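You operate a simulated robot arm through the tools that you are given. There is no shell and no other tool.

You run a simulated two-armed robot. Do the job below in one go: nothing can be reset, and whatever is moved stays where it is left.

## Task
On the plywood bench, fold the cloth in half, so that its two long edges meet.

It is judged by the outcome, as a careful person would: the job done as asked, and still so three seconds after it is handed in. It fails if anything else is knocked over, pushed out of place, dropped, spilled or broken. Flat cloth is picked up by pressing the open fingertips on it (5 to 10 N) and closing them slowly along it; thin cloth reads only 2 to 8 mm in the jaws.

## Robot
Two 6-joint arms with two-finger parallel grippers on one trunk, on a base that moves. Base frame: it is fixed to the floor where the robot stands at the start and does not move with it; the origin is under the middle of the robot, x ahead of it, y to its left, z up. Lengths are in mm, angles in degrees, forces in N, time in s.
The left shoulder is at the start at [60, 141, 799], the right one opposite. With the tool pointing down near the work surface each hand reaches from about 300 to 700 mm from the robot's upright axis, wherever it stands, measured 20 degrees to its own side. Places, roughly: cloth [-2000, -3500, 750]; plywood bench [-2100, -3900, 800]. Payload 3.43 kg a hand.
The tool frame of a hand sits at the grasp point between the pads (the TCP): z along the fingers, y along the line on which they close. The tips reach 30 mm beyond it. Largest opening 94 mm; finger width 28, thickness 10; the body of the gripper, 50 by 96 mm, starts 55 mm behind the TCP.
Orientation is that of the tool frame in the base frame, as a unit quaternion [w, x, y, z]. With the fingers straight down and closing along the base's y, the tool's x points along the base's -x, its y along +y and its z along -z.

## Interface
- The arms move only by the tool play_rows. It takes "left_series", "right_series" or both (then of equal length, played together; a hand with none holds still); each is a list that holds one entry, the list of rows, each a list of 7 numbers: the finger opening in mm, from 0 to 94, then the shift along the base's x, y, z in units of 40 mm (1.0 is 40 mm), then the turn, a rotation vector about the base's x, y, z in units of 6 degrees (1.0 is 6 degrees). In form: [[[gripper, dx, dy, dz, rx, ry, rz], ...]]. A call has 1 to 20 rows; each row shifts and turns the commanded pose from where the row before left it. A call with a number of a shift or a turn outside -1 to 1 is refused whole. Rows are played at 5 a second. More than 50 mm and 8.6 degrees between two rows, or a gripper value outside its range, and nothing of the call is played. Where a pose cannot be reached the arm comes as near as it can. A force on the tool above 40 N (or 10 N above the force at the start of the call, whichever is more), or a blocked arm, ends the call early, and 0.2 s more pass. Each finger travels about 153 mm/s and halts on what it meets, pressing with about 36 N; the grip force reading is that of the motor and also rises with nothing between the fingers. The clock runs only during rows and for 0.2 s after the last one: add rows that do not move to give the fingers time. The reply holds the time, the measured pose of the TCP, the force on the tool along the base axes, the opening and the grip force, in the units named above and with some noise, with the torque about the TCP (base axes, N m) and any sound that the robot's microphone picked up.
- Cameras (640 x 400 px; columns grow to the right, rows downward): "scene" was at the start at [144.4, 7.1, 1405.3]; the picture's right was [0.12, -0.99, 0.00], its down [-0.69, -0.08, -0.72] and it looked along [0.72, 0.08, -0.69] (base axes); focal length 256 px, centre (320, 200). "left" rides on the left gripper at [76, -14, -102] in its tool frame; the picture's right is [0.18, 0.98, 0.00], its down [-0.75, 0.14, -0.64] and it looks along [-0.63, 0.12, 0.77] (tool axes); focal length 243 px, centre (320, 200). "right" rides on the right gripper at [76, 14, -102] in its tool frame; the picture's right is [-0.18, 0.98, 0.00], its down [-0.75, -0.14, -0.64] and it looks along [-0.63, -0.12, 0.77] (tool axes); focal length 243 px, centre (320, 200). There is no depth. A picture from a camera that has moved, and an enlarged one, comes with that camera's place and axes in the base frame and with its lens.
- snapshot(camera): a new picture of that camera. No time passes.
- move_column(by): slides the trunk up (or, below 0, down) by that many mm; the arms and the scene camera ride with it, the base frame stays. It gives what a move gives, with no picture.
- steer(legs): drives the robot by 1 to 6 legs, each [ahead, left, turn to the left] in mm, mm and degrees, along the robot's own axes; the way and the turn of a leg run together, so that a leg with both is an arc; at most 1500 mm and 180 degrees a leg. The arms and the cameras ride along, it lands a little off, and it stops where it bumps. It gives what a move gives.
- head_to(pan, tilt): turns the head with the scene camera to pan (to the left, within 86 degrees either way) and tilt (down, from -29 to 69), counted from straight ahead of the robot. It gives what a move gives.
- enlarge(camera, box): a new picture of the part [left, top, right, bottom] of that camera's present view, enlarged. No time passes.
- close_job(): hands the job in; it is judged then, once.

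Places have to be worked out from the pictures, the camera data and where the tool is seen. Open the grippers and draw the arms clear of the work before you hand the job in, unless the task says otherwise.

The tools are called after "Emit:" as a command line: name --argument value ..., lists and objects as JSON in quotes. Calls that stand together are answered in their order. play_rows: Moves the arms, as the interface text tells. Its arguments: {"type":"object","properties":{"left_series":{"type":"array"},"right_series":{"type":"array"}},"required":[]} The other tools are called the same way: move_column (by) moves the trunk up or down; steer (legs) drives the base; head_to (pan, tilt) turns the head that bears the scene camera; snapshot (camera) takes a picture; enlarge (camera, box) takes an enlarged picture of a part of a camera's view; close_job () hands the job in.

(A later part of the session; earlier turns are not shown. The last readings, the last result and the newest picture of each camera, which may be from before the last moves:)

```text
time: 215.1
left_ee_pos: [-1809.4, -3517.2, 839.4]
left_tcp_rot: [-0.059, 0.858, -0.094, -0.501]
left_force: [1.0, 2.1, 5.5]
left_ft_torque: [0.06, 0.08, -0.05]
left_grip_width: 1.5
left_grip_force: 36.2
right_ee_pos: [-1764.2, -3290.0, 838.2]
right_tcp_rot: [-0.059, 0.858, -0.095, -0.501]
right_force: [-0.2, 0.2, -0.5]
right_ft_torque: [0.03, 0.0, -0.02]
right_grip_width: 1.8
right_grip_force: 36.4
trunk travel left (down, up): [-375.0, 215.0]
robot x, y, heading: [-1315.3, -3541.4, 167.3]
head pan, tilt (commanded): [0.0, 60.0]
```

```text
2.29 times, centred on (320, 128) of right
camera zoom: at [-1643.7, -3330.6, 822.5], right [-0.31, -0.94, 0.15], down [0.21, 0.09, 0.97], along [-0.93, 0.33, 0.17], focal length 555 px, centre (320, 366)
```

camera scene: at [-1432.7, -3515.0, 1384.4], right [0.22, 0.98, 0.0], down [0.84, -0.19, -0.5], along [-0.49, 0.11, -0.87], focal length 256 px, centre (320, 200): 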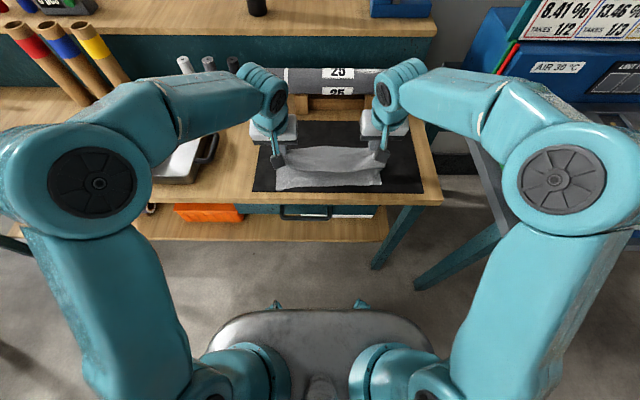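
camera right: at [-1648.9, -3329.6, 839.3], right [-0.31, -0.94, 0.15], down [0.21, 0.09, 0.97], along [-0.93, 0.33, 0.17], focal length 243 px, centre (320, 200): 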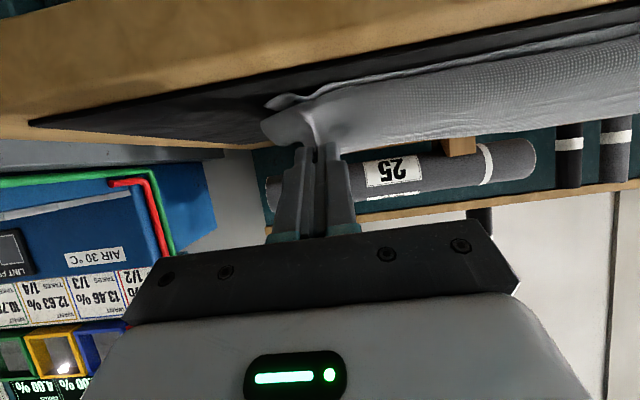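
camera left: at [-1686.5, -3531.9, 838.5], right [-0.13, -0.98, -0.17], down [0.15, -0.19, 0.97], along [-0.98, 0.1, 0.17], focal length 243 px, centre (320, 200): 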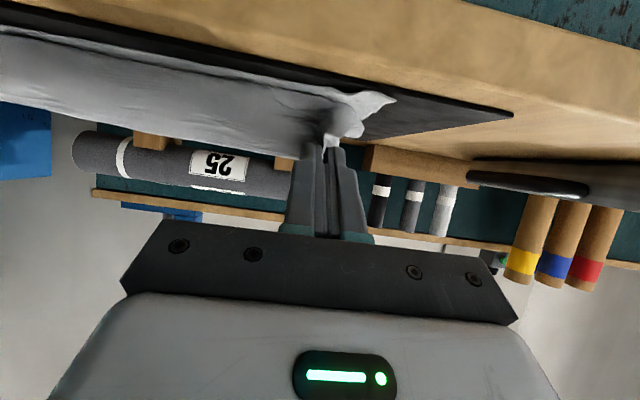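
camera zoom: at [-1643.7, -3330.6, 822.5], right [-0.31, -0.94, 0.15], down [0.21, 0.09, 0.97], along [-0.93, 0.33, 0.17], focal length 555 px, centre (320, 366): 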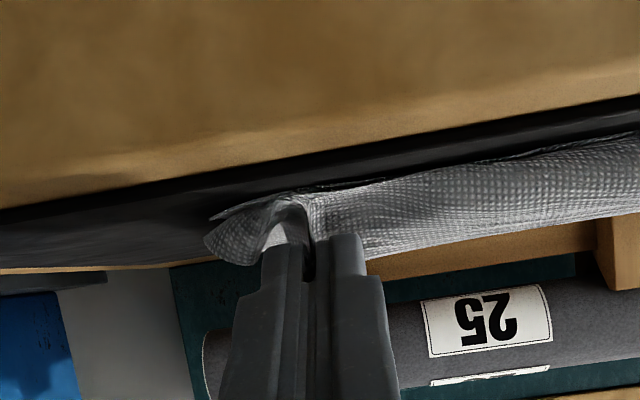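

The held strip stands upright at the front edge, with the upper layer leaving downward as wanted. I lower 5 mm more in small steps.

Emit:
play_rows --left_series '[[[0, 0, 0, -0.03, 0, 0, 0], [0, 0, 0, -0.03, 0, 0, 0], [0, 0, 0, -0.03, 0, 0, 0], [0, 0, 0, 0, 0, 0, 0]]]' --right_series '[[[0, 0, 0, -0.04, 0, 0, 0], [0, 0, 0, -0.04, 0, 0, 0], [0, 0, 0, -0.04, 0, 0, 0], [0, 0, 0, 0, 0, 0, 0]]]'

```text
time: 216.1
left_ee_pos: [-1808.9, -3517.5, 834.2]
left_tcp_rot: [-0.059, 0.858, -0.095, -0.501]
left_force: [0.2, 1.0, 1.6]
left_ft_torque: [0.0, 0.0, -0.03]
left_grip_width: 1.6
left_grip_force: 36.1
right_ee_pos: [-1764.4, -3289.8, 832.9]
right_tcp_rot: [-0.059, 0.858, -0.095, -0.501]
right_force: [-0.7, -1.8, 1.5]
right_ft_torque: [-0.02, 0.01, 0.04]
right_grip_width: 1.4
right_grip_force: 36.1
trunk travel left (down, up): [-375.0, 215.0]
robot x, y, heading: [-1313.4, -3540.7, 167.3]
head pan, tilt (commanded): [0.0, 60.0]
```

Only 1.5 N; I lower 3 mm more.

Emit:
play_rows --left_series '[[[0, 0, 0, -0.025, 0, 0, 0], [0, 0, 0, -0.025, 0, 0, 0], [0, 0, 0, -0.025, 0, 0, 0], [0, 0, 0, 0, 0, 0, 0]]]' --right_series '[[[0, 0, 0, -0.025, 0, 0, 0], [0, 0, 0, -0.025, 0, 0, 0], [0, 0, 0, 0, 0, 0, 0], [0, 0, 0, 0, 0, 0, 0]]]'

Emit:
enlarge --camera "scene" --box '[250, 140, 410, 240]'

Emit:
enlarge --camera "left" --box '[180, 40, 460, 215]'

Emit:
enlarge --camera "right" --box '[180, 40, 460, 215]'

```text
time: 217.1
left_ee_pos: [-1809.5, -3518.4, 833.9]
left_tcp_rot: [-0.059, 0.858, -0.094, -0.502]
left_force: [1.4, -0.6, 12.1]
left_ft_torque: [0.04, 0.17, 0.05]
left_grip_width: 1.8
left_grip_force: 35.6
right_ee_pos: [-1763.8, -3290.8, 832.1]
right_tcp_rot: [-0.059, 0.859, -0.095, -0.5]
right_force: [-2.3, -1.5, 4.1]
right_ft_torque: [0.0, 0.1, 0.0]
right_grip_width: 1.5
right_grip_force: 35.8
trunk travel left (down, up): [-375.0, 215.0]
robot x, y, heading: [-1312.3, -3542.6, 167.0]
head pan, tilt (commanded): [0.0, 60.0]
```

```text
4.00 times, centred on (330, 190) of scene
camera zoom: at [-1433.0, -3513.9, 1384.5], right [0.22, 0.98, 0.0], down [0.84, -0.19, -0.5], along [-0.49, 0.11, -0.87], focal length 1026 px, centre (280, 240)
```

zoom: 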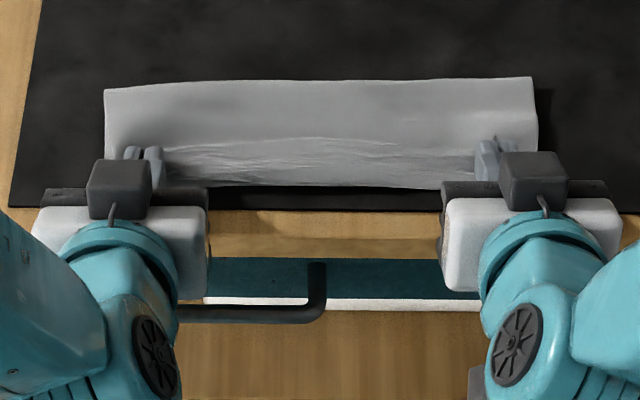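

```text
2.29 times, centred on (320, 128) of left
camera zoom: at [-1682.4, -3532.7, 816.1], right [-0.13, -0.98, -0.17], down [0.15, -0.19, 0.97], along [-0.98, 0.1, 0.17], focal length 555 px, centre (320, 366)
```

zoom: 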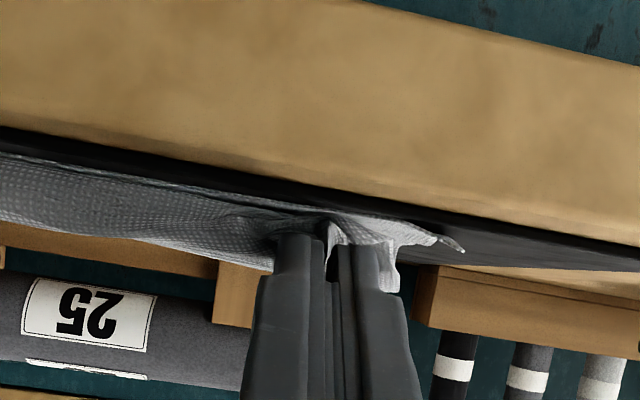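

```text
2.29 times, centred on (320, 128) of right
camera zoom: at [-1643.3, -3330.7, 816.1], right [-0.31, -0.94, 0.15], down [0.22, 0.09, 0.97], along [-0.93, 0.33, 0.17], focal length 555 px, centre (320, 366)
```

zoom: 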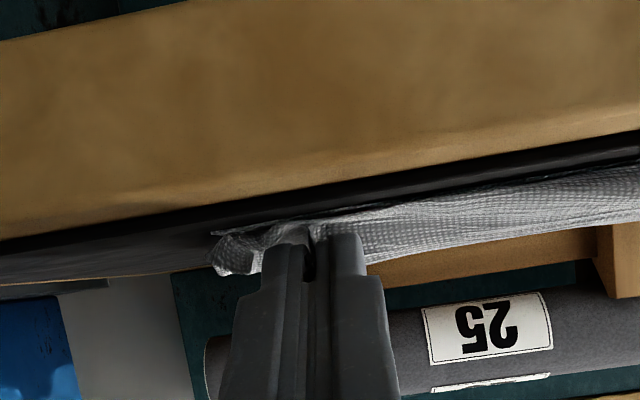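

The fold line sits too near (f≈1062–1070) because the stiff cloth bowed out and pulled up the lower layer, so the upper half is too long. I keep the grip, lift the edge back up and over to just behind the middle line to lay the lower half flat again before a better descent.

Emit:
play_rows --left_series '[[[0, -0.1523, 0.0352, 0.25, 0, 0, 0], [0, -0.1523, 0.0352, 0.25, 0, 0, 0], [0, -0.1523, 0.0352, 0.25, 0, 0, 0], [0, -0.1523, 0.0352, 0.25, 0, 0, 0], [0, -0.274, 0.0633, 0.11, 0, 0, 0], [0, -0.274, 0.0633, 0.11, 0, 0, 0], [0, -0.274, 0.0633, 0.11, 0, 0, 0], [0, -0.274, 0.0633, 0.11, 0, 0, 0], [0, -0.274, 0.0633, 0.11, 0, 0, 0], [0, -0.274, 0.0633, 0.11, 0, 0, 0], [0, -0.274, 0.0633, 0.11, 0, 0, 0], [0, -0.274, 0.0633, 0.11, 0, 0, 0], [0, 0, 0, 0, 0, 0, 0]]]' --right_series '[[[0, -0.1523, 0.0352, 0.25, 0, 0, 0], [0, -0.1523, 0.0352, 0.25, 0, 0, 0], [0, -0.1523, 0.0352, 0.25, 0, 0, 0], [0, -0.1523, 0.0352, 0.25, 0, 0, 0], [0, -0.274, 0.0633, 0.11, 0, 0, 0], [0, -0.274, 0.0633, 0.11, 0, 0, 0], [0, -0.274, 0.0633, 0.11, 0, 0, 0], [0, -0.274, 0.0633, 0.11, 0, 0, 0], [0, -0.274, 0.0633, 0.11, 0, 0, 0], [0, -0.274, 0.0633, 0.11, 0, 0, 0], [0, -0.274, 0.0633, 0.11, 0, 0, 0], [0, -0.274, 0.0633, 0.11, 0, 0, 0], [0, 0, 0, 0, 0, 0, 0]]]'

Emit:
enlarge --camera "scene" --box '[240, 120, 420, 232]'

Emit:
snapshot --camera "left"

Emit:
snapshot --camera "right"

```text
time: 219.9
left_ee_pos: [-1922.1, -3492.6, 907.4]
left_tcp_rot: [-0.059, 0.858, -0.095, -0.501]
left_force: [-0.3, 0.0, 0.0]
left_ft_torque: [-0.03, 0.0, 0.03]
left_grip_width: 1.5
left_grip_force: 36.3
right_ee_pos: [-1875.8, -3264.6, 906.9]
right_tcp_rot: [-0.06, 0.858, -0.095, -0.501]
right_force: [1.2, -1.2, 0.3]
right_ft_torque: [0.02, -0.01, 0.02]
right_grip_width: 1.4
right_grip_force: 36.3
trunk travel left (down, up): [-375.0, 215.0]
robot x, y, heading: [-1313.7, -3538.8, 167.0]
head pan, tilt (commanded): [0.0, 60.0]
```

```text
3.56 times, centred on (330, 176) of scene
camera zoom: at [-1433.9, -3513.7, 1384.3], right [0.22, 0.98, 0.0], down [0.84, -0.19, -0.5], along [-0.49, 0.11, -0.87], focal length 912 px, centre (284, 285)
```

zoom: 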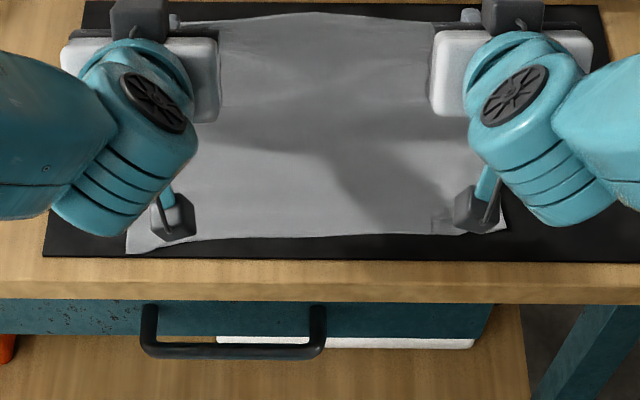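

```text
taken
camera left: at [-1794.3, -3507.4, 890.5], right [-0.13, -0.98, -0.17], down [0.15, -0.18, 0.97], along [-0.98, 0.1, 0.17], focal length 243 px, centre (320, 200)
```

left: 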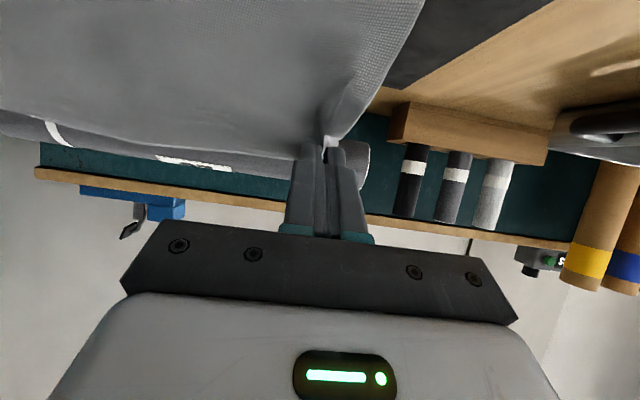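

```text
taken
camera right: at [-1756.2, -3305.1, 890.7], right [-0.31, -0.94, 0.15], down [0.21, 0.09, 0.97], along [-0.93, 0.33, 0.17], focal length 243 px, centre (320, 200)
```

right: 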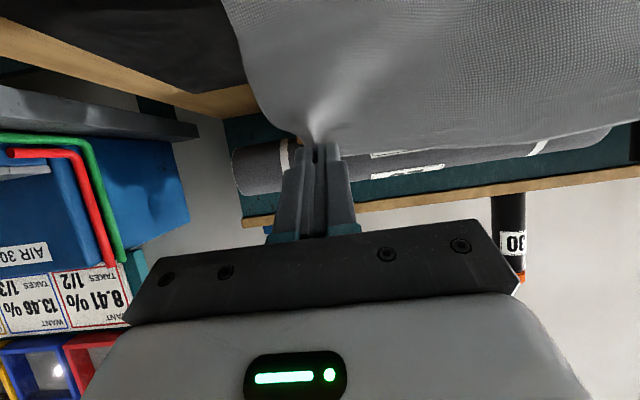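

The lower half is flat again. The cloth still leaves the grip pointing forward-down, so I need more tilt: I rotate another 20° (to 80°) while bringing the edge above the middle line.

Emit:
play_rows --left_series '[[[0, 0.1693, -0.0391, -0.056, 0.1875, 0.812, 0], [0, 0.1693, -0.0391, -0.056, 0.1875, 0.812, 0], [0, 0.1693, -0.0391, -0.056, 0.1875, 0.812, 0], [0, 0.1693, -0.0391, -0.056, 0.1875, 0.812, 0], [0, 0, 0, 0, 0, 0, 0]]]' --right_series '[[[0, 0.151, -0.0349, -0.056, 0.1875, 0.812, 0], [0, 0.151, -0.0349, -0.056, 0.1875, 0.812, 0], [0, 0.151, -0.0349, -0.056, 0.1875, 0.812, 0], [0, 0.151, -0.0349, -0.056, 0.1875, 0.812, 0], [0, 0, 0, 0, 0, 0, 0]]]'

Emit:
snapshot --camera "scene"

Emit:
snapshot --camera "left"

```text
time: 221.1
left_ee_pos: [-1893.3, -3497.9, 897.8]
left_tcp_rot: [-0.076, 0.759, -0.084, -0.641]
left_force: [0.1, 0.1, -0.6]
left_ft_torque: [-0.01, -0.01, 0.0]
left_grip_width: 2.1
left_grip_force: 35.8
right_ee_pos: [-1854.3, -3283.5, 904.4]
right_tcp_rot: [-0.079, 0.759, -0.088, -0.641]
right_force: [0.4, 0.2, 0.9]
right_ft_torque: [0.01, -0.03, 0.02]
right_grip_width: 1.4
right_grip_force: 35.5
right hand out of reach, approached as far as the arm can: row 4
trunk travel left (down, up): [-375.0, 215.0]
robot x, y, heading: [-1311.8, -3534.6, 167.1]
head pan, tilt (commanded): [0.0, 60.0]
```

```text
taken
camera scene: at [-1433.6, -3513.0, 1384.3], right [0.22, 0.98, 0.0], down [0.84, -0.19, -0.5], along [-0.49, 0.11, -0.87], focal length 256 px, centre (320, 200)
```

scene: 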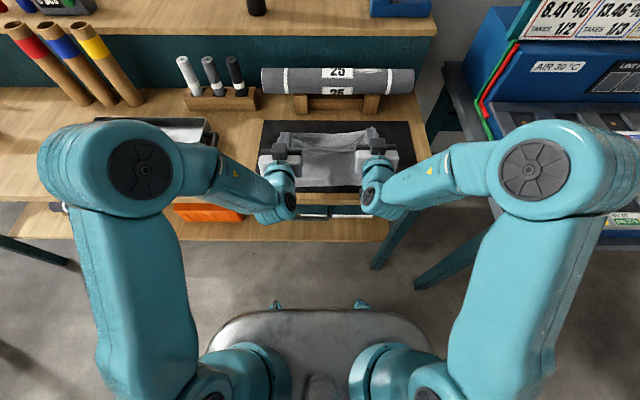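

```text
taken
camera left: at [-1779.8, -3510.1, 838.9], right [-0.19, -0.96, -0.19], down [0.46, -0.26, 0.85], along [-0.87, 0.07, 0.5], focal length 243 px, centre (320, 200)
```

left: 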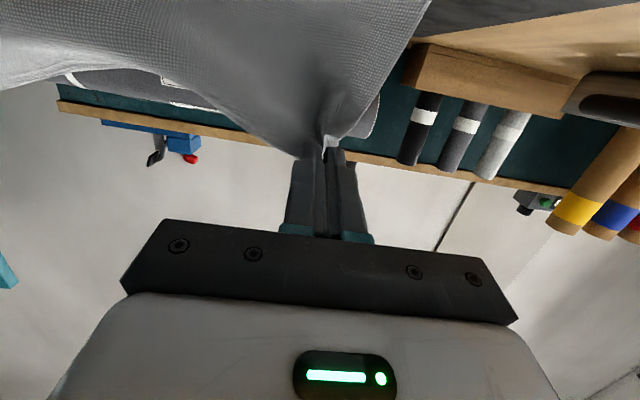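

The right arm reached a limit near 80° (it drifted ~13 mm left). I ease the tilt back to ~68° on both, correct the right hand sideways, and carry the edge over towards the front, higher and with slack this time.

Emit:
play_rows --left_series '[[[0, 0.1822, -0.0421, -0.039, -0.1125, -0.487, 0], [0, 0.1822, -0.0421, -0.039, -0.1125, -0.487, 0], [0, 0.1822, -0.0421, -0.039, -0.1125, -0.487, 0], [0, 0.1822, -0.0421, -0.039, -0.1125, -0.487, 0], [0, 0, 0, 0, 0, 0, 0]]]' --right_series '[[[0, 0.2078, 0.0354, -0.081, -0.1125, -0.487, 0], [0, 0.2078, 0.0354, -0.081, -0.1125, -0.487, 0], [0, 0.2078, 0.0354, -0.081, -0.1125, -0.487, 0], [0, 0.2078, 0.0354, -0.081, -0.1125, -0.487, 0], [0, 0, 0, 0, 0, 0, 0]]]'

Emit:
enlarge --camera "scene" --box '[240, 120, 420, 232]'

Emit:
snapshot --camera "left"

Emit:
snapshot --camera "right"

```text
time: 222.3
left_ee_pos: [-1865.1, -3506.0, 890.9]
left_tcp_rot: [-0.066, 0.822, -0.092, -0.558]
left_force: [0.3, 0.3, -0.5]
left_ft_torque: [0.01, 0.01, -0.02]
left_grip_width: 1.8
left_grip_force: 35.6
right_ee_pos: [-1820.4, -3279.2, 891.2]
right_tcp_rot: [-0.065, 0.822, -0.091, -0.559]
right_force: [0.5, 0.3, 0.3]
right_ft_torque: [0.01, -0.03, 0.0]
right_grip_width: 1.6
right_grip_force: 36.3
trunk travel left (down, up): [-375.0, 215.0]
robot x, y, heading: [-1313.5, -3541.4, 167.2]
head pan, tilt (commanded): [0.0, 60.0]
```

```text
3.56 times, centred on (330, 176) of scene
camera zoom: at [-1434.4, -3513.4, 1384.2], right [0.22, 0.98, 0.0], down [0.84, -0.19, -0.5], along [-0.49, 0.11, -0.87], focal length 912 px, centre (284, 285)
```

zoom: 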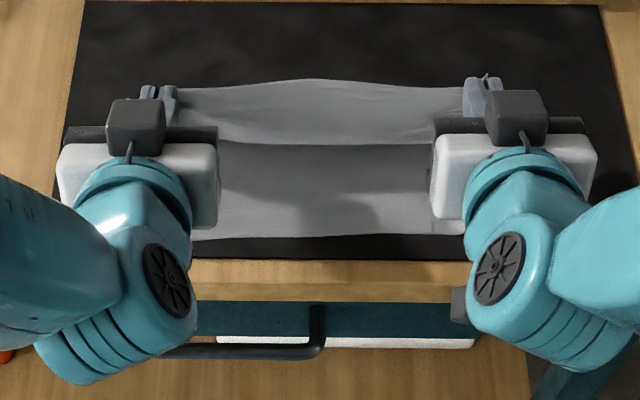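

```text
taken
camera left: at [-1741.6, -3519.4, 857.5], right [-0.15, -0.97, -0.18], down [0.28, -0.21, 0.94], along [-0.95, 0.09, 0.3], focal length 243 px, centre (320, 200)
```

left: 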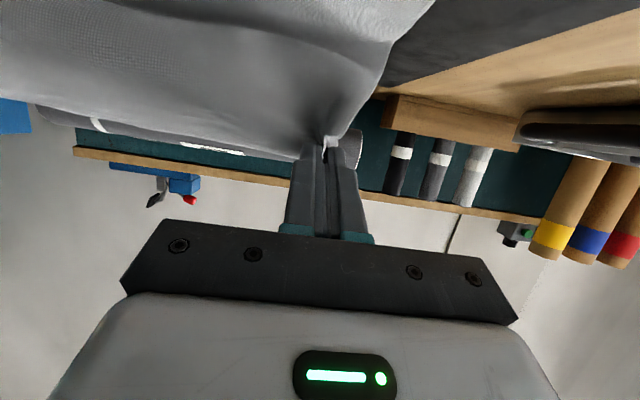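

```text
taken
camera right: at [-1704.3, -3317.9, 858.6], right [-0.29, -0.94, 0.17], down [0.34, 0.06, 0.94], along [-0.89, 0.33, 0.31], focal length 243 px, centre (320, 200)
```

right: 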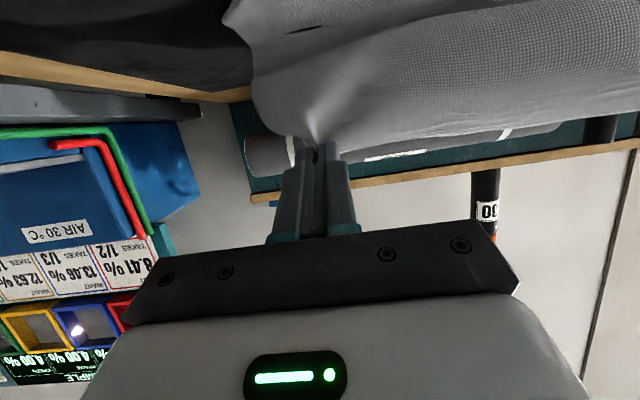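

Emit:
play_rows --left_series '[[[0, 0.1827, -0.0422, -0.119, 0, 0, 0], [0, 0.1827, -0.0422, -0.119, 0, 0, 0], [0, 0.1827, -0.0422, -0.119, 0, 0, 0], [0, 0.1827, -0.0422, -0.119, 0, 0, 0], [0, 0.0974, -0.0225, -0.16, 0, 0, 0], [0, 0.0974, -0.0225, -0.16, 0, 0, 0], [0, 0.0974, -0.0225, -0.16, 0, 0, 0], [0, 0, 0, 0, 0, 0, 0]]]' --right_series '[[[0, 0.1827, -0.0422, -0.119, 0, 0, 0], [0, 0.1827, -0.0422, -0.119, 0, 0, 0], [0, 0.1827, -0.0422, -0.119, 0, 0, 0], [0, 0.1827, -0.0422, -0.119, 0, 0, 0], [0, 0.0974, -0.0225, -0.16, 0, 0, 0], [0, 0.0974, -0.0225, -0.16, 0, 0, 0], [0, 0.0974, -0.0225, -0.16, 0, 0, 0], [0, 0, 0, 0, 0, 0, 0]]]'

Emit:
enlarge --camera "scene" --box '[250, 120, 410, 220]'

Emit:
snapshot --camera "left"

Emit:
snapshot --camera "right"

```text
time: 224.1
left_ee_pos: [-1823.6, -3515.2, 853.6]
left_tcp_rot: [-0.066, 0.822, -0.092, -0.559]
left_force: [0.4, 0.3, 0.8]
left_ft_torque: [-0.01, -0.02, 0.0]
left_grip_width: 1.6
left_grip_force: 36.1
right_ee_pos: [-1780.2, -3287.8, 853.6]
right_tcp_rot: [-0.066, 0.821, -0.091, -0.56]
right_force: [-0.1, 0.3, 0.7]
right_ft_torque: [0.01, -0.01, -0.01]
right_grip_width: 1.8
right_grip_force: 36.0
trunk travel left (down, up): [-375.0, 215.0]
robot x, y, heading: [-1313.2, -3539.4, 167.4]
head pan, tilt (commanded): [0.0, 60.0]
```

```text
4.00 times, centred on (330, 170) of scene
camera zoom: at [-1433.9, -3513.7, 1384.3], right [0.22, 0.98, 0.0], down [0.84, -0.19, -0.5], along [-0.49, 0.11, -0.87], focal length 1026 px, centre (280, 320)
```

zoom: 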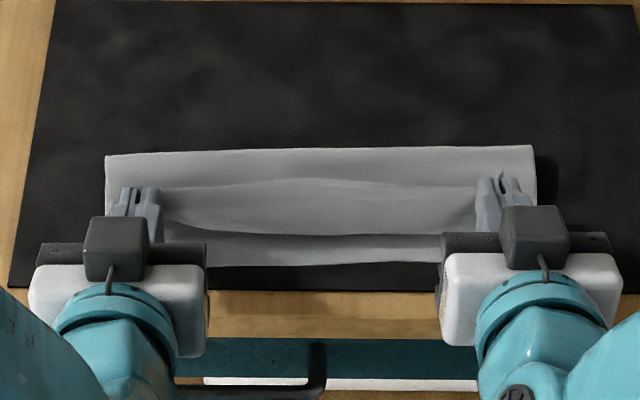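

```text
taken
camera left: at [-1699.9, -3529.3, 818.9], right [-0.15, -0.97, -0.18], down [0.28, -0.21, 0.94], along [-0.95, 0.09, 0.3], focal length 243 px, centre (320, 200)
```

left: 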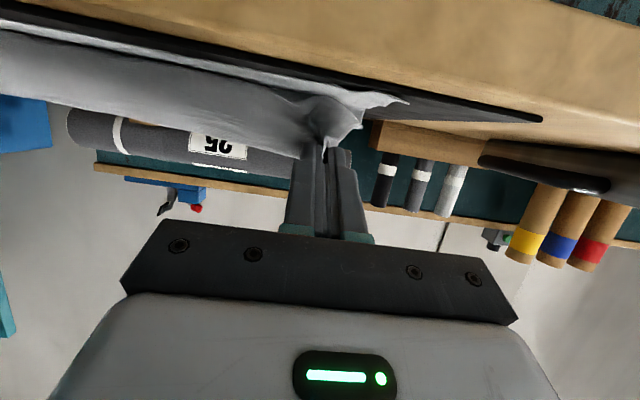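

```text
taken
camera right: at [-1662.9, -3328.0, 819.9], right [-0.29, -0.94, 0.17], down [0.34, 0.06, 0.94], along [-0.89, 0.32, 0.31], focal length 243 px, centre (320, 200)
```

right: 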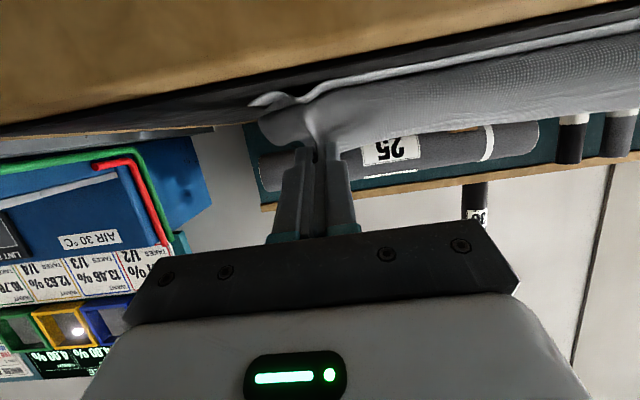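

Now fold ≈1077, loop front ≈1001, lower front edge 983. With ~37 mm of curled strip the loop should land at ≈1020, so I lower while moving ~18 mm back.

Emit:
play_rows --left_series '[[[0, -0.0877, 0.0203, -0.105, 0, 0, 0], [0, -0.0877, 0.0203, -0.105, 0, 0, 0], [0, -0.0877, 0.0203, -0.105, 0, 0, 0], [0, -0.0877, 0.0203, -0.105, 0, 0, 0], [0, -0.0877, 0.0203, -0.075, 0, 0, 0], [0, 0, 0, 0, 0, 0, 0]]]' --right_series '[[[0, -0.0877, 0.0203, -0.105, 0, 0, 0], [0, -0.0877, 0.0203, -0.105, 0, 0, 0], [0, -0.0877, 0.0203, -0.105, 0, 0, 0], [0, -0.0877, 0.0203, -0.105, 0, 0, 0], [0, -0.0877, 0.0203, -0.075, 0, 0, 0], [0, 0, 0, 0, 0, 0, 0]]]'

Emit:
enlarge --camera "scene" --box '[250, 120, 410, 220]'

Emit:
enlarge --camera "left" --box '[180, 40, 460, 215]'

Emit:
enlarge --camera "right" --box '[180, 40, 460, 215]'

```text
time: 225.5
left_ee_pos: [-1842.5, -3510.5, 832.9]
left_tcp_rot: [-0.065, 0.822, -0.091, -0.559]
left_force: [0.2, 0.4, 0.5]
left_ft_torque: [0.01, -0.04, 0.01]
left_grip_width: 1.6
left_grip_force: 36.1
right_ee_pos: [-1798.5, -3285.4, 833.0]
right_tcp_rot: [-0.066, 0.821, -0.092, -0.559]
right_force: [-0.3, -0.7, 0.3]
right_ft_torque: [-0.01, 0.03, -0.01]
right_grip_width: 1.8
right_grip_force: 36.6
trunk travel left (down, up): [-375.0, 215.0]
robot x, y, heading: [-1313.0, -3542.2, 167.5]
head pan, tilt (commanded): [0.0, 60.0]
```

```text
4.00 times, centred on (330, 170) of scene
camera zoom: at [-1433.9, -3513.7, 1384.3], right [0.22, 0.98, 0.0], down [0.84, -0.19, -0.5], along [-0.49, 0.11, -0.87], focal length 1026 px, centre (280, 320)
```

zoom: 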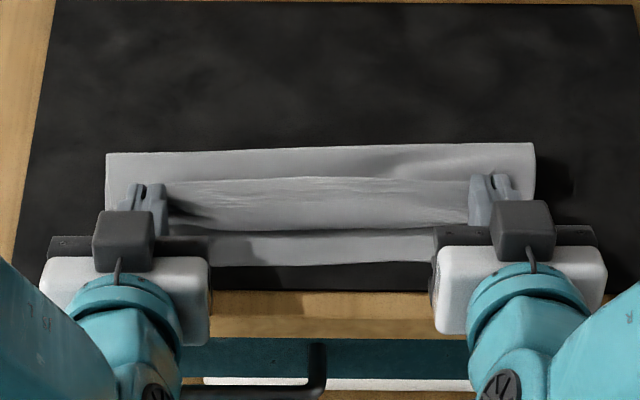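

```text
2.29 times, centred on (320, 128) of left
camera zoom: at [-1718.0, -3525.0, 799.1], right [-0.15, -0.97, -0.18], down [0.28, -0.21, 0.94], along [-0.95, 0.09, 0.3], focal length 555 px, centre (320, 366)
```

zoom: 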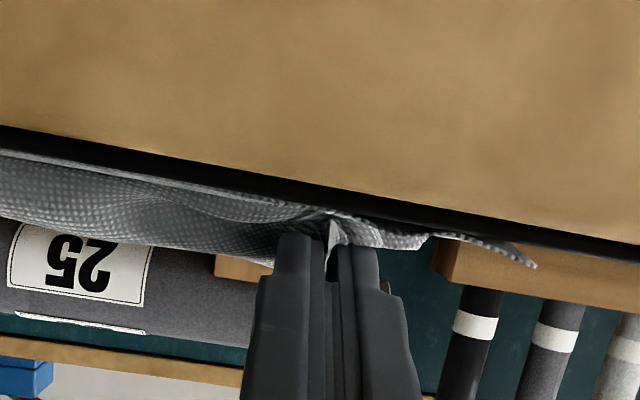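

```text
2.29 times, centred on (320, 128) of right
camera zoom: at [-1680.9, -3324.0, 800.2], right [-0.29, -0.94, 0.17], down [0.34, 0.06, 0.94], along [-0.89, 0.33, 0.31], focal length 555 px, centre (320, 366)
```

zoom: 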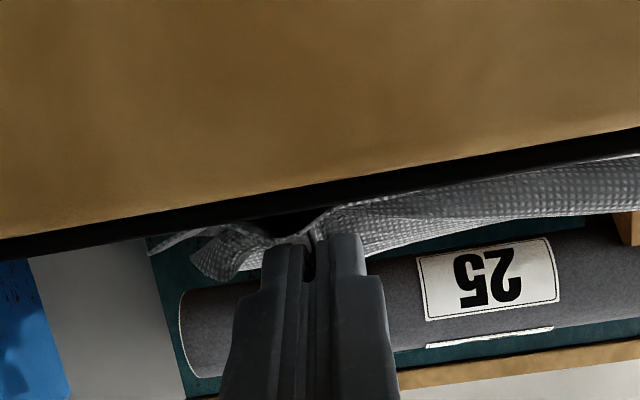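

The loop front is at ≈1007 with ~40 mm curled, so the upper layer would still overshoot by ~18 mm. I move both hands 18 mm farther back at this height.

Emit:
play_rows --left_series '[[[0, -0.11, 0.0254, 0.04, 0, 0, 0], [0, -0.11, 0.0254, 0, 0, 0, 0], [0, -0.11, 0.0254, 0, 0, 0, 0], [0, -0.11, 0.0254, -0.04, 0, 0, 0], [0, 0, 0, -0.08, 0, 0, 0], [0, 0, 0, 0, 0, 0, 0]]]' --right_series '[[[0, -0.11, 0.0254, 0.04, 0, 0, 0], [0, -0.11, 0.0254, 0, 0, 0, 0], [0, -0.11, 0.0254, 0, 0, 0, 0], [0, -0.11, 0.0254, -0.04, 0, 0, 0], [0, 0, 0, -0.08, 0, 0, 0], [0, 0, 0, 0, 0, 0, 0]]]'

Emit:
enlarge --camera "scene" --box '[250, 120, 410, 220]'

```text
time: 226.9
left_ee_pos: [-1859.7, -3506.8, 831.3]
left_tcp_rot: [-0.066, 0.821, -0.091, -0.559]
left_force: [0.2, -0.6, 4.9]
left_ft_torque: [0.01, 0.12, -0.02]
left_grip_width: 2.0
left_grip_force: 35.8
right_ee_pos: [-1816.3, -3279.9, 830.9]
right_tcp_rot: [-0.067, 0.821, -0.092, -0.559]
right_force: [-0.7, 0.2, 0.2]
right_ft_torque: [-0.04, 0.01, 0.0]
right_grip_width: 1.7
right_grip_force: 35.9
trunk travel left (down, up): [-375.0, 215.0]
robot x, y, heading: [-1316.8, -3538.8, 167.3]
head pan, tilt (commanded): [0.0, 60.0]
```

```text
4.00 times, centred on (330, 170) of scene
camera zoom: at [-1433.8, -3513.7, 1384.3], right [0.22, 0.98, 0.0], down [0.84, -0.19, -0.5], along [-0.49, 0.11, -0.87], focal length 1026 px, centre (280, 320)
```

zoom: 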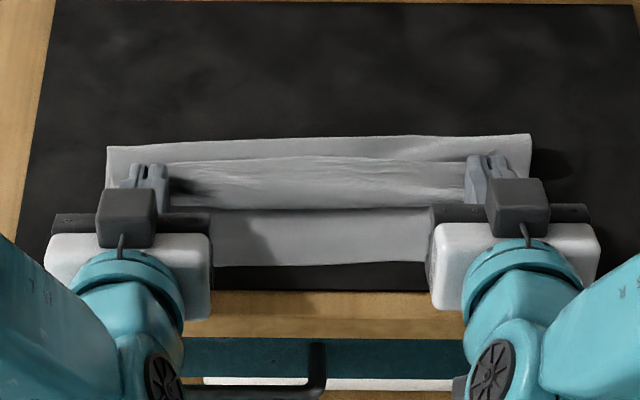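

Fold ≈1088, loop front ≈1026 and ~37 mm curled: unrolled, the upper edge should land at ≈985, right on the front edge. I release here: open slowly, then lift straight up.

Emit:
play_rows --left_series '[[[4, 0, 0, 0.01, 0, 0, 0], [8, 0, 0, 0, 0, 0, 0], [12, 0, 0, 0, 0, 0, 0], [16, 0, 0, 0, 0, 0, 0], [20, 0, 0, 0, 0, 0, 0], [24, 0, 0, 0, 0, 0, 0], [28, 0, 0, 0, 0, 0, 0], [28, 0, 0, 0.2, 0, 0, 0], [28, 0, 0, 0.4, 0, 0, 0], [28, 0, 0, 0.5, 0, 0, 0], [28, 0, 0, 0.5, 0, 0, 0], [28, 0, 0, 0, 0, 0, 0]]]' --right_series '[[[4, 0, 0, 0, 0, 0, 0], [8, 0, 0, 0, 0, 0, 0], [12, 0, 0, 0, 0, 0, 0], [16, 0, 0, 0, 0, 0, 0], [20, 0, 0, 0, 0, 0, 0], [24, 0, 0, 0, 0, 0, 0], [28, 0, 0, 0, 0, 0, 0], [28, 0, 0, 0.2, 0, 0, 0], [28, 0, 0, 0.4, 0, 0, 0], [28, 0, 0, 0.5, 0, 0, 0], [28, 0, 0, 0.5, 0, 0, 0], [28, 0, 0, 0, 0, 0, 0]]]'

Emit:
enlarge --camera "scene" --box '[250, 120, 410, 220]'

Emit:
snapshot --camera "left"

Emit:
snapshot --camera "right"

```text
time: 229.5
left_ee_pos: [-1859.2, -3507.2, 894.4]
left_tcp_rot: [-0.065, 0.822, -0.091, -0.558]
left_force: [0.3, -0.6, 0.5]
left_ft_torque: [0.01, 0.0, -0.01]
left_grip_width: 27.9
left_grip_force: 0.0
right_ee_pos: [-1814.9, -3279.2, 893.8]
right_tcp_rot: [-0.065, 0.821, -0.091, -0.56]
right_force: [-0.5, 1.2, 0.3]
right_ft_torque: [-0.01, 0.02, 0.03]
right_grip_width: 28.1
right_grip_force: 0.1
trunk travel left (down, up): [-375.0, 215.0]
robot x, y, heading: [-1312.9, -3539.9, 167.2]
head pan, tilt (commanded): [0.0, 60.0]
```

```text
4.00 times, centred on (330, 170) of scene
camera zoom: at [-1435.2, -3513.5, 1384.1], right [0.22, 0.98, 0.0], down [0.84, -0.19, -0.5], along [-0.49, 0.11, -0.87], focal length 1026 px, centre (280, 320)
```

zoom: 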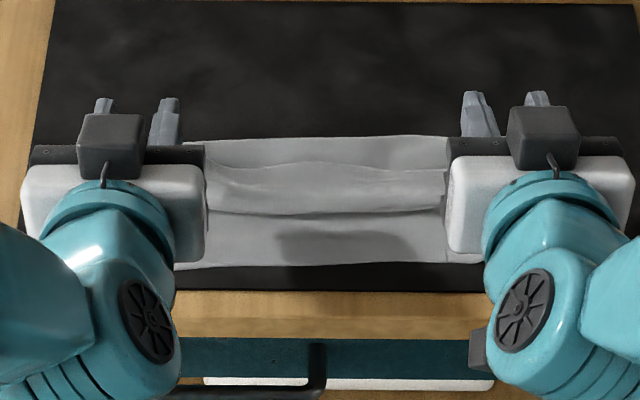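

```text
taken
camera left: at [-1736.0, -3520.5, 861.3], right [-0.15, -0.97, -0.18], down [0.28, -0.21, 0.94], along [-0.95, 0.09, 0.3], focal length 243 px, centre (320, 200)
```

left: 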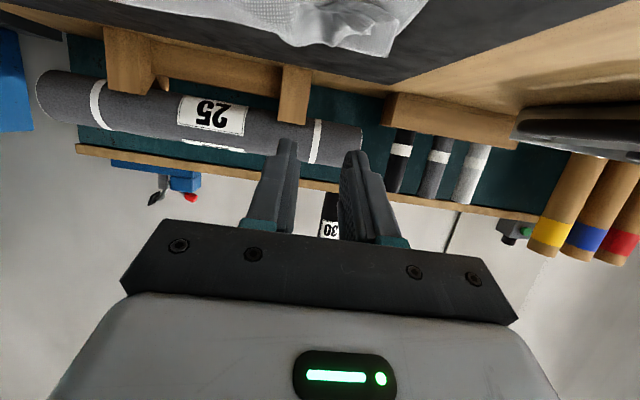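

```text
taken
camera right: at [-1698.4, -3319.5, 860.9], right [-0.29, -0.94, 0.17], down [0.34, 0.06, 0.94], along [-0.89, 0.32, 0.31], focal length 243 px, centre (320, 200)
```

right: 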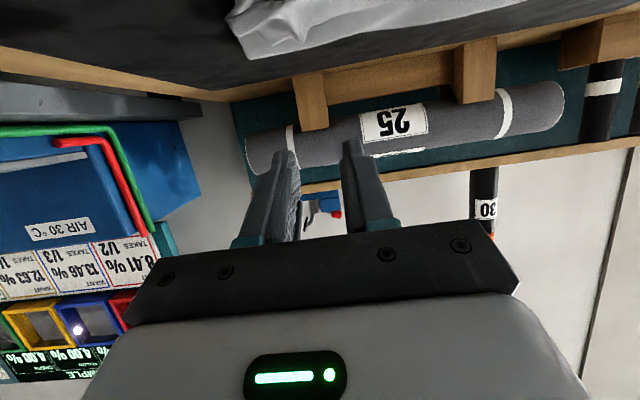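

Released; the strip lies folded back on top (loop front f≈1026). I turn both hands upright again while raising them.

Emit:
play_rows --left_series '[[[28, 0.1, -0.02, 0.1, -0.2125, -0.9195, 0], [28, 0.1, -0.02, 0.1, -0.2125, -0.9195, 0], [28, 0.1, -0.02, 0.1, -0.2125, -0.9195, 0], [28, 0.1, -0.02, 0.1, -0.2125, -0.9195, 0], [28, 0, 0, 0, -0.2125, -0.9195, 0], [28, 0, 0, 0, -0.2125, -0.9195, 0], [28, 0, 0, 0, -0.2125, -0.9195, 0], [28, 0, 0, 0, -0.2125, -0.9195, 0], [28, 0, 0, 0, -0.2125, -0.9195, 0], [28, 0, 0, 0, -0.2125, -0.9195, 0], [28, 0, 0, 0, -0.2125, -0.9195, 0], [28, 0, 0, 0, -0.2125, -0.9195, 0], [28, 0, 0, 0, 0, 0, 0]]]' --right_series '[[[28, 0.1, -0.02, 0.1, -0.2125, -0.9195, 0], [28, 0.1, -0.02, 0.1, -0.2125, -0.9195, 0], [28, 0.1, -0.02, 0.1, -0.2125, -0.9195, 0], [28, 0.1, -0.02, 0.1, -0.2125, -0.9195, 0], [28, 0, 0, 0, -0.2125, -0.9195, 0], [28, 0, 0, 0, -0.2125, -0.9195, 0], [28, 0, 0, 0, -0.2125, -0.9195, 0], [28, 0, 0, 0, -0.2125, -0.9195, 0], [28, 0, 0, 0, -0.2125, -0.9195, 0], [28, 0, 0, 0, -0.2125, -0.9195, 0], [28, 0, 0, 0, -0.2125, -0.9195, 0], [28, 0, 0, 0, -0.2125, -0.9195, 0], [28, 0, 0, 0, 0, 0, 0]]]'

Emit:
snapshot --camera "scene"

Emit:
snapshot --camera "left"

Emit:
snapshot --camera "right"

```text
time: 232.3
left_ee_pos: [-1842.9, -3509.7, 910.5]
left_tcp_rot: [-0.001, 0.994, -0.109, -0.005]
left_force: [-0.9, 0.0, -0.3]
left_ft_torque: [-0.01, 0.01, 0.0]
left_grip_width: 27.9
left_grip_force: 0.1
right_ee_pos: [-1799.0, -3283.2, 910.0]
right_tcp_rot: [-0.001, 0.994, -0.11, -0.005]
right_force: [0.9, 0.9, -0.5]
right_ft_torque: [0.01, 0.03, 0.01]
right_grip_width: 28.2
right_grip_force: 0.1
trunk travel left (down, up): [-375.0, 215.0]
robot x, y, heading: [-1313.3, -3537.2, 167.4]
head pan, tilt (commanded): [0.0, 60.0]
```

```text
taken
camera scene: at [-1433.0, -3514.0, 1384.4], right [0.22, 0.98, 0.0], down [0.84, -0.19, -0.5], along [-0.49, 0.11, -0.87], focal length 256 px, centre (320, 200)
```

scene: 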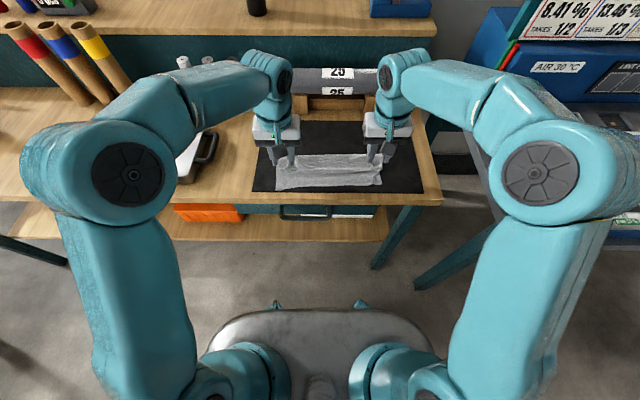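

```text
taken
camera left: at [-1764.3, -3514.1, 1012.1], right [-0.04, -1.0, 0.0], down [-0.76, 0.02, 0.65], along [-0.65, 0.02, -0.76], focal length 243 px, centre (320, 200)
```

left: 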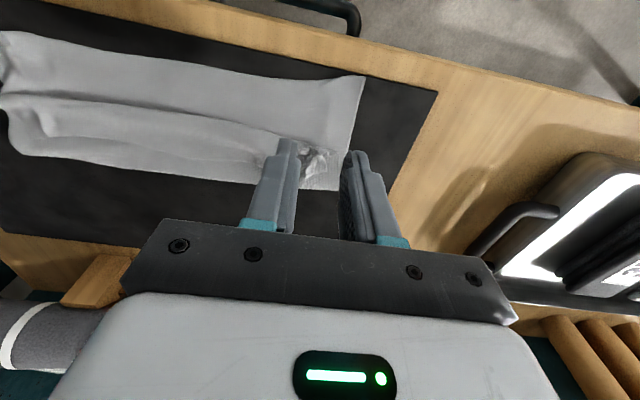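

```text
taken
camera right: at [-1726.6, -3312.8, 1013.0], right [-0.39, -0.92, 0.0], down [-0.7, 0.3, 0.65], along [-0.6, 0.26, -0.76], focal length 243 px, centre (320, 200)
```

right: 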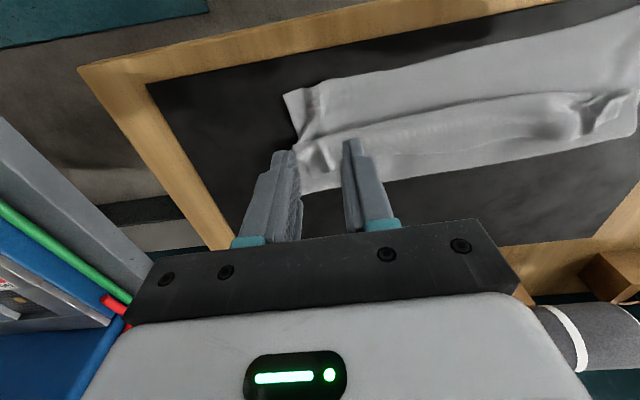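

I now turn the hands ±90° about the vertical again, moving them over the strip, to unroll it by a press-and-spread stroke (back finger pinning the upper layer, front finger dragging the strip's free edge forward).

Emit:
play_rows --left_series '[[[12, -0.068, 0.075, 0, 0, 0, -1], [12, -0.068, 0.075, 0, 0, 0, -1], [12, -0.068, 0.075, 0, 0, 0, -1], [12, -0.068, 0.075, 0, 0, 0, -1], [12, -0.068, 0.075, 0, 0, 0, -1], [12, -0.068, 0.075, 0, 0, 0, -1], [12, -0.068, 0.075, 0, 0, 0, -1], [12, -0.068, 0.075, 0, 0, 0, -1], [12, -0.068, 0.075, 0, 0, 0, -1], [12, -0.068, 0.075, 0, 0, 0, -1], [12, -0.068, 0.075, 0, 0, 0, -1], [12, -0.068, 0.075, 0, 0, 0, -1], [12, -0.068, 0.075, 0, 0, 0, -1], [12, -0.068, 0.075, 0, 0, 0, -1], [12, -0.068, 0.075, 0, 0, 0, -1]]]' --right_series '[[[12, -0.095, -0.04, 0, 0, 0, 1], [12, -0.095, -0.04, 0, 0, 0, 1], [12, -0.095, -0.04, 0, 0, 0, 1], [12, -0.095, -0.04, 0, 0, 0, 1], [12, -0.095, -0.04, 0, 0, 0, 1], [12, -0.095, -0.04, 0, 0, 0, 1], [12, -0.095, -0.04, 0, 0, 0, 1], [12, -0.095, -0.04, 0, 0, 0, 1], [12, -0.095, -0.04, 0, 0, 0, 1], [12, -0.095, -0.04, 0, 0, 0, 1], [12, -0.095, -0.04, 0, 0, 0, 1], [12, -0.095, -0.04, 0, 0, 0, 1], [12, -0.095, -0.04, 0, 0, 0, 1], [12, -0.095, -0.04, 0, 0, 0, 1], [12, -0.095, -0.04, 0, 0, 0, 1]]]'

Emit:
enlarge --camera "scene" --box '[250, 120, 410, 220]'

Emit:
snapshot --camera "left"

Emit:
snapshot --camera "right"

```text
time: 235.5
left_ee_pos: [-1883.4, -3465.0, 910.1]
left_tcp_rot: [0.004, -0.625, 0.781, 0.002]
left_force: [-0.5, 0.0, -0.2]
left_ft_torque: [-0.03, 0.0, -0.01]
left_grip_width: 11.9
left_grip_force: 0.0
right_ee_pos: [-1857.2, -3307.4, 909.5]
right_tcp_rot: [0.002, 0.779, 0.626, -0.005]
right_force: [-0.7, -0.1, -0.3]
right_ft_torque: [-0.05, 0.01, 0.02]
right_grip_width: 11.9
right_grip_force: 0.1
trunk travel left (down, up): [-375.0, 215.0]
robot x, y, heading: [-1315.0, -3537.0, 167.3]
head pan, tilt (commanded): [0.0, 60.0]
```

```text
4.00 times, centred on (330, 170) of scene
camera zoom: at [-1434.6, -3513.5, 1384.2], right [0.22, 0.98, 0.0], down [0.84, -0.19, -0.5], along [-0.49, 0.11, -0.87], focal length 1026 px, centre (280, 320)
```

zoom: 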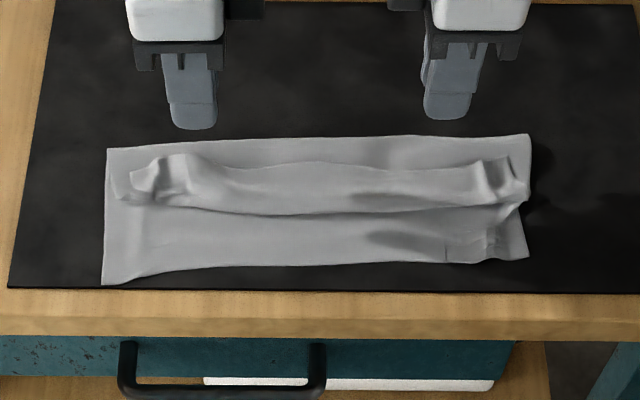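

```text
taken
camera left: at [-1887.1, -3544.0, 1011.4], right [-1.0, 0.04, 0.0], down [0.03, 0.76, 0.65], along [0.03, 0.65, -0.76], focal length 243 px, centre (320, 200)
```

left: 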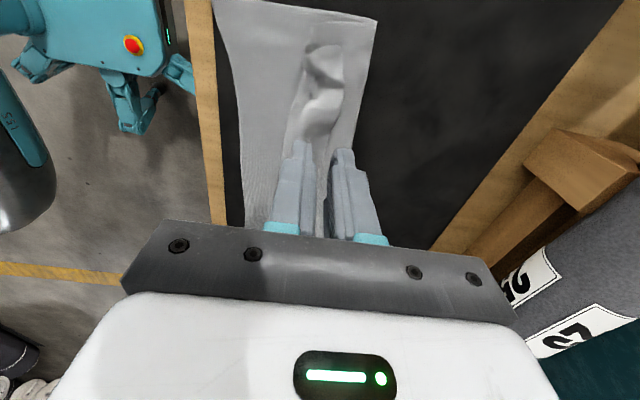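

```text
taken
camera right: at [-1826.2, -3233.6, 1011.9], right [0.92, -0.39, 0.0], down [-0.3, -0.7, 0.65], along [-0.26, -0.6, -0.76], focal length 243 px, centre (320, 200)
```

right: 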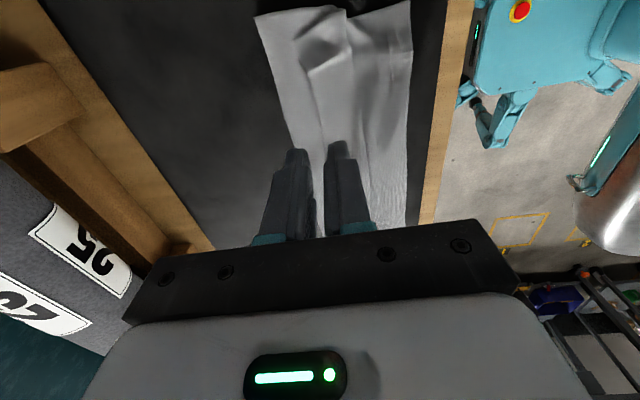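

The fold is at f≈1079–1093 and the strip's curl spans ≈1025–1061; unrolled it should end at ≈988 against the lower front edge at ≈984. I take close-ups to place the fingers.

Emit:
enlarge --camera "left" --box '[220, 20, 420, 145]'

Emit:
enlarge --camera "right" --box '[230, 20, 430, 145]'

Emit:
enlarge --camera "scene" --box '[270, 145, 390, 195]'

```text
3.20 times, centred on (320, 82) of left
camera zoom: at [-1887.1, -3544.0, 1011.4], right [-1.0, 0.04, 0.0], down [0.03, 0.76, 0.65], along [0.03, 0.65, -0.76], focal length 776 px, centre (320, 576)
```

zoom: 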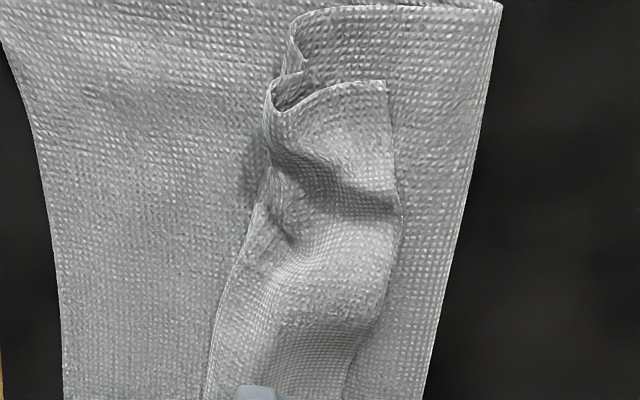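

```text
3.20 times, centred on (330, 82) of right
camera zoom: at [-1826.2, -3233.6, 1011.9], right [0.92, -0.39, 0.0], down [-0.3, -0.7, 0.65], along [-0.26, -0.6, -0.76], focal length 776 px, centre (288, 576)
```

zoom: 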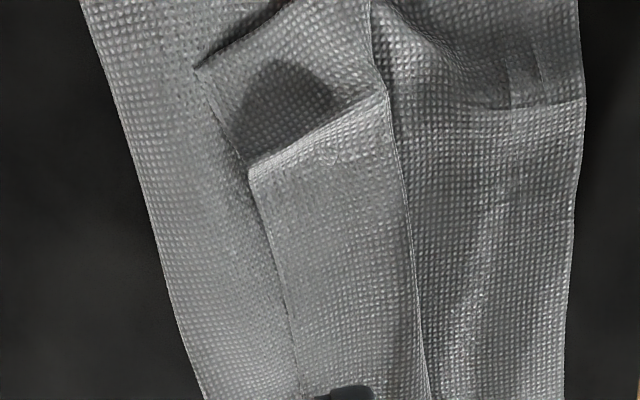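

```text
5.33 times, centred on (330, 170) of scene
camera zoom: at [-1434.6, -3513.5, 1384.2], right [0.22, 0.98, 0.0], down [0.84, -0.19, -0.5], along [-0.49, 0.11, -0.87], focal length 1368 px, centre (267, 360)
```

zoom: 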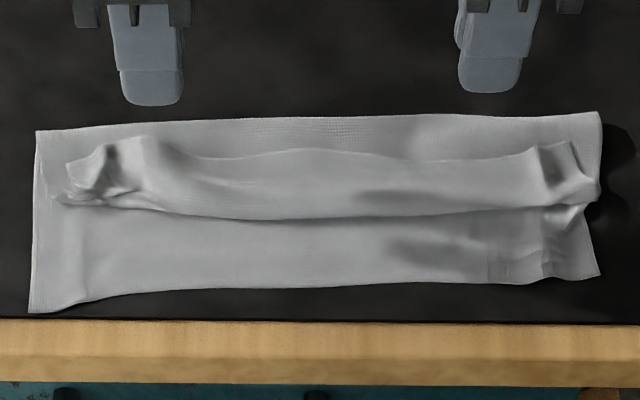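

The strip's free edge is at f≈1067, its curl front at ≈1030 and the fold at ≈1089–1094. I set TCP at f≈1067.5 with jaws 5 mm open (front finger on the strip, back finger on the upper layer) and descend to z≈846.

Emit:
play_rows --left_series '[[[5, -0.146, 0.034, -0.27, 0, 0, 0], [5, -0.146, 0.034, -0.27, 0, 0, 0], [5, 0, 0, -0.27, 0, 0, 0], [5, 0, 0, -0.27, 0, 0, 0], [5, 0, 0, -0.27, 0, 0, 0], [5, 0, 0, -0.25, 0, 0, 0], [5, 0, 0, 0, 0, 0, 0]]]' --right_series '[[[5, -0.025, 0.006, -0.27, 0, 0, 0], [5, -0.025, 0.006, -0.27, 0, 0, 0], [5, 0, 0, -0.27, 0, 0, 0], [5, 0, 0, -0.27, 0, 0, 0], [5, 0, 0, -0.27, 0, 0, 0], [5, 0, 0, -0.25, 0, 0, 0], [5, 0, 0, 0, 0, 0, 0]]]'

Emit:
enlarge --camera "left" --box '[200, 60, 440, 210]'

Emit:
enlarge --camera "right" --box '[200, 60, 440, 210]'

```text
time: 237.1
left_ee_pos: [-1896.0, -3464.1, 846.8]
left_tcp_rot: [0.003, -0.625, 0.78, 0.003]
left_force: [0.7, -0.2, 0.1]
left_ft_torque: [0.01, -0.01, 0.02]
left_grip_width: 5.1
left_grip_force: 0.1
right_ee_pos: [-1858.0, -3307.3, 844.9]
right_tcp_rot: [0.003, 0.781, 0.624, -0.005]
right_force: [0.4, 0.3, -0.9]
right_ft_torque: [-0.01, 0.02, 0.0]
right_grip_width: 4.8
right_grip_force: 0.1
trunk travel left (down, up): [-375.0, 215.0]
robot x, y, heading: [-1312.5, -3535.6, 167.2]
head pan, tilt (commanded): [0.0, 60.0]
```

```text
2.67 times, centred on (320, 135) of left
camera zoom: at [-1898.2, -3541.2, 947.1], right [-1.0, 0.03, 0.0], down [0.03, 0.76, 0.65], along [0.02, 0.65, -0.76], focal length 647 px, centre (320, 373)
```

zoom: 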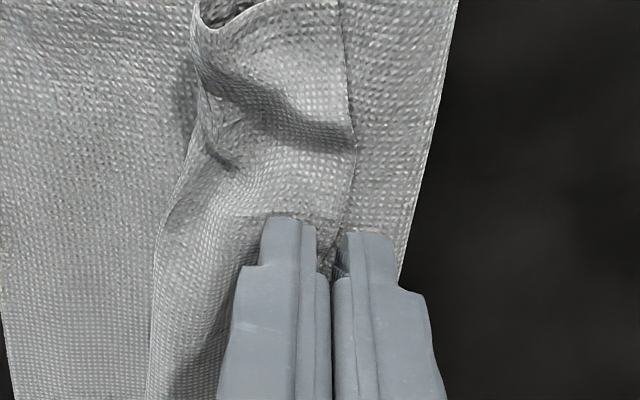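

```text
2.67 times, centred on (320, 135) of right
camera zoom: at [-1827.4, -3233.4, 948.3], right [0.92, -0.4, 0.0], down [-0.3, -0.7, 0.65], along [-0.26, -0.6, -0.76], focal length 647 px, centre (320, 373)
```

zoom: 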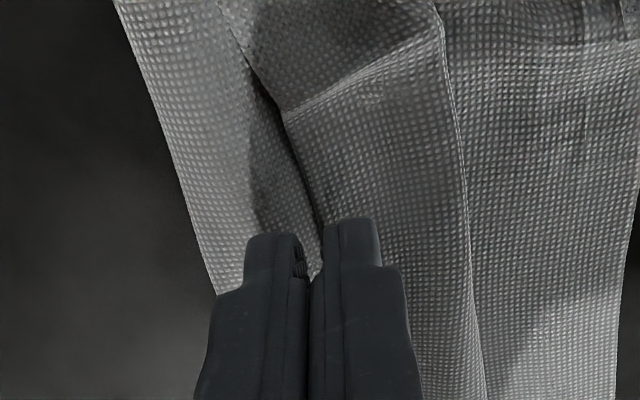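

Placement is right: the free edge lies between the two fingertips of each hand. I lower towards contact.

Emit:
play_rows --left_series '[[[5, 0, 0, -0.1, 0, 0, 0], [5, 0, 0, -0.06, 0, 0, 0], [5, 0, 0, 0, 0, 0, 0]]]' --right_series '[[[5, 0, 0, -0.08, 0, 0, 0], [5, 0, 0, -0.04, 0, 0, 0], [5, 0, 0, 0, 0, 0, 0]]]'

```text
time: 237.9
left_ee_pos: [-1895.9, -3462.7, 840.1]
left_tcp_rot: [0.004, -0.626, 0.78, 0.002]
left_force: [-0.1, -0.2, 0.7]
left_ft_torque: [0.05, 0.0, -0.02]
left_grip_width: 5.0
left_grip_force: 0.0
right_ee_pos: [-1858.9, -3307.4, 840.9]
right_tcp_rot: [0.003, 0.78, 0.625, -0.005]
right_force: [0.0, -0.2, 0.5]
right_ft_torque: [-0.01, -0.02, -0.02]
right_grip_width: 5.1
right_grip_force: 0.1
trunk travel left (down, up): [-375.0, 215.0]
robot x, y, heading: [-1317.4, -3538.0, 167.2]
head pan, tilt (commanded): [0.0, 60.0]
```

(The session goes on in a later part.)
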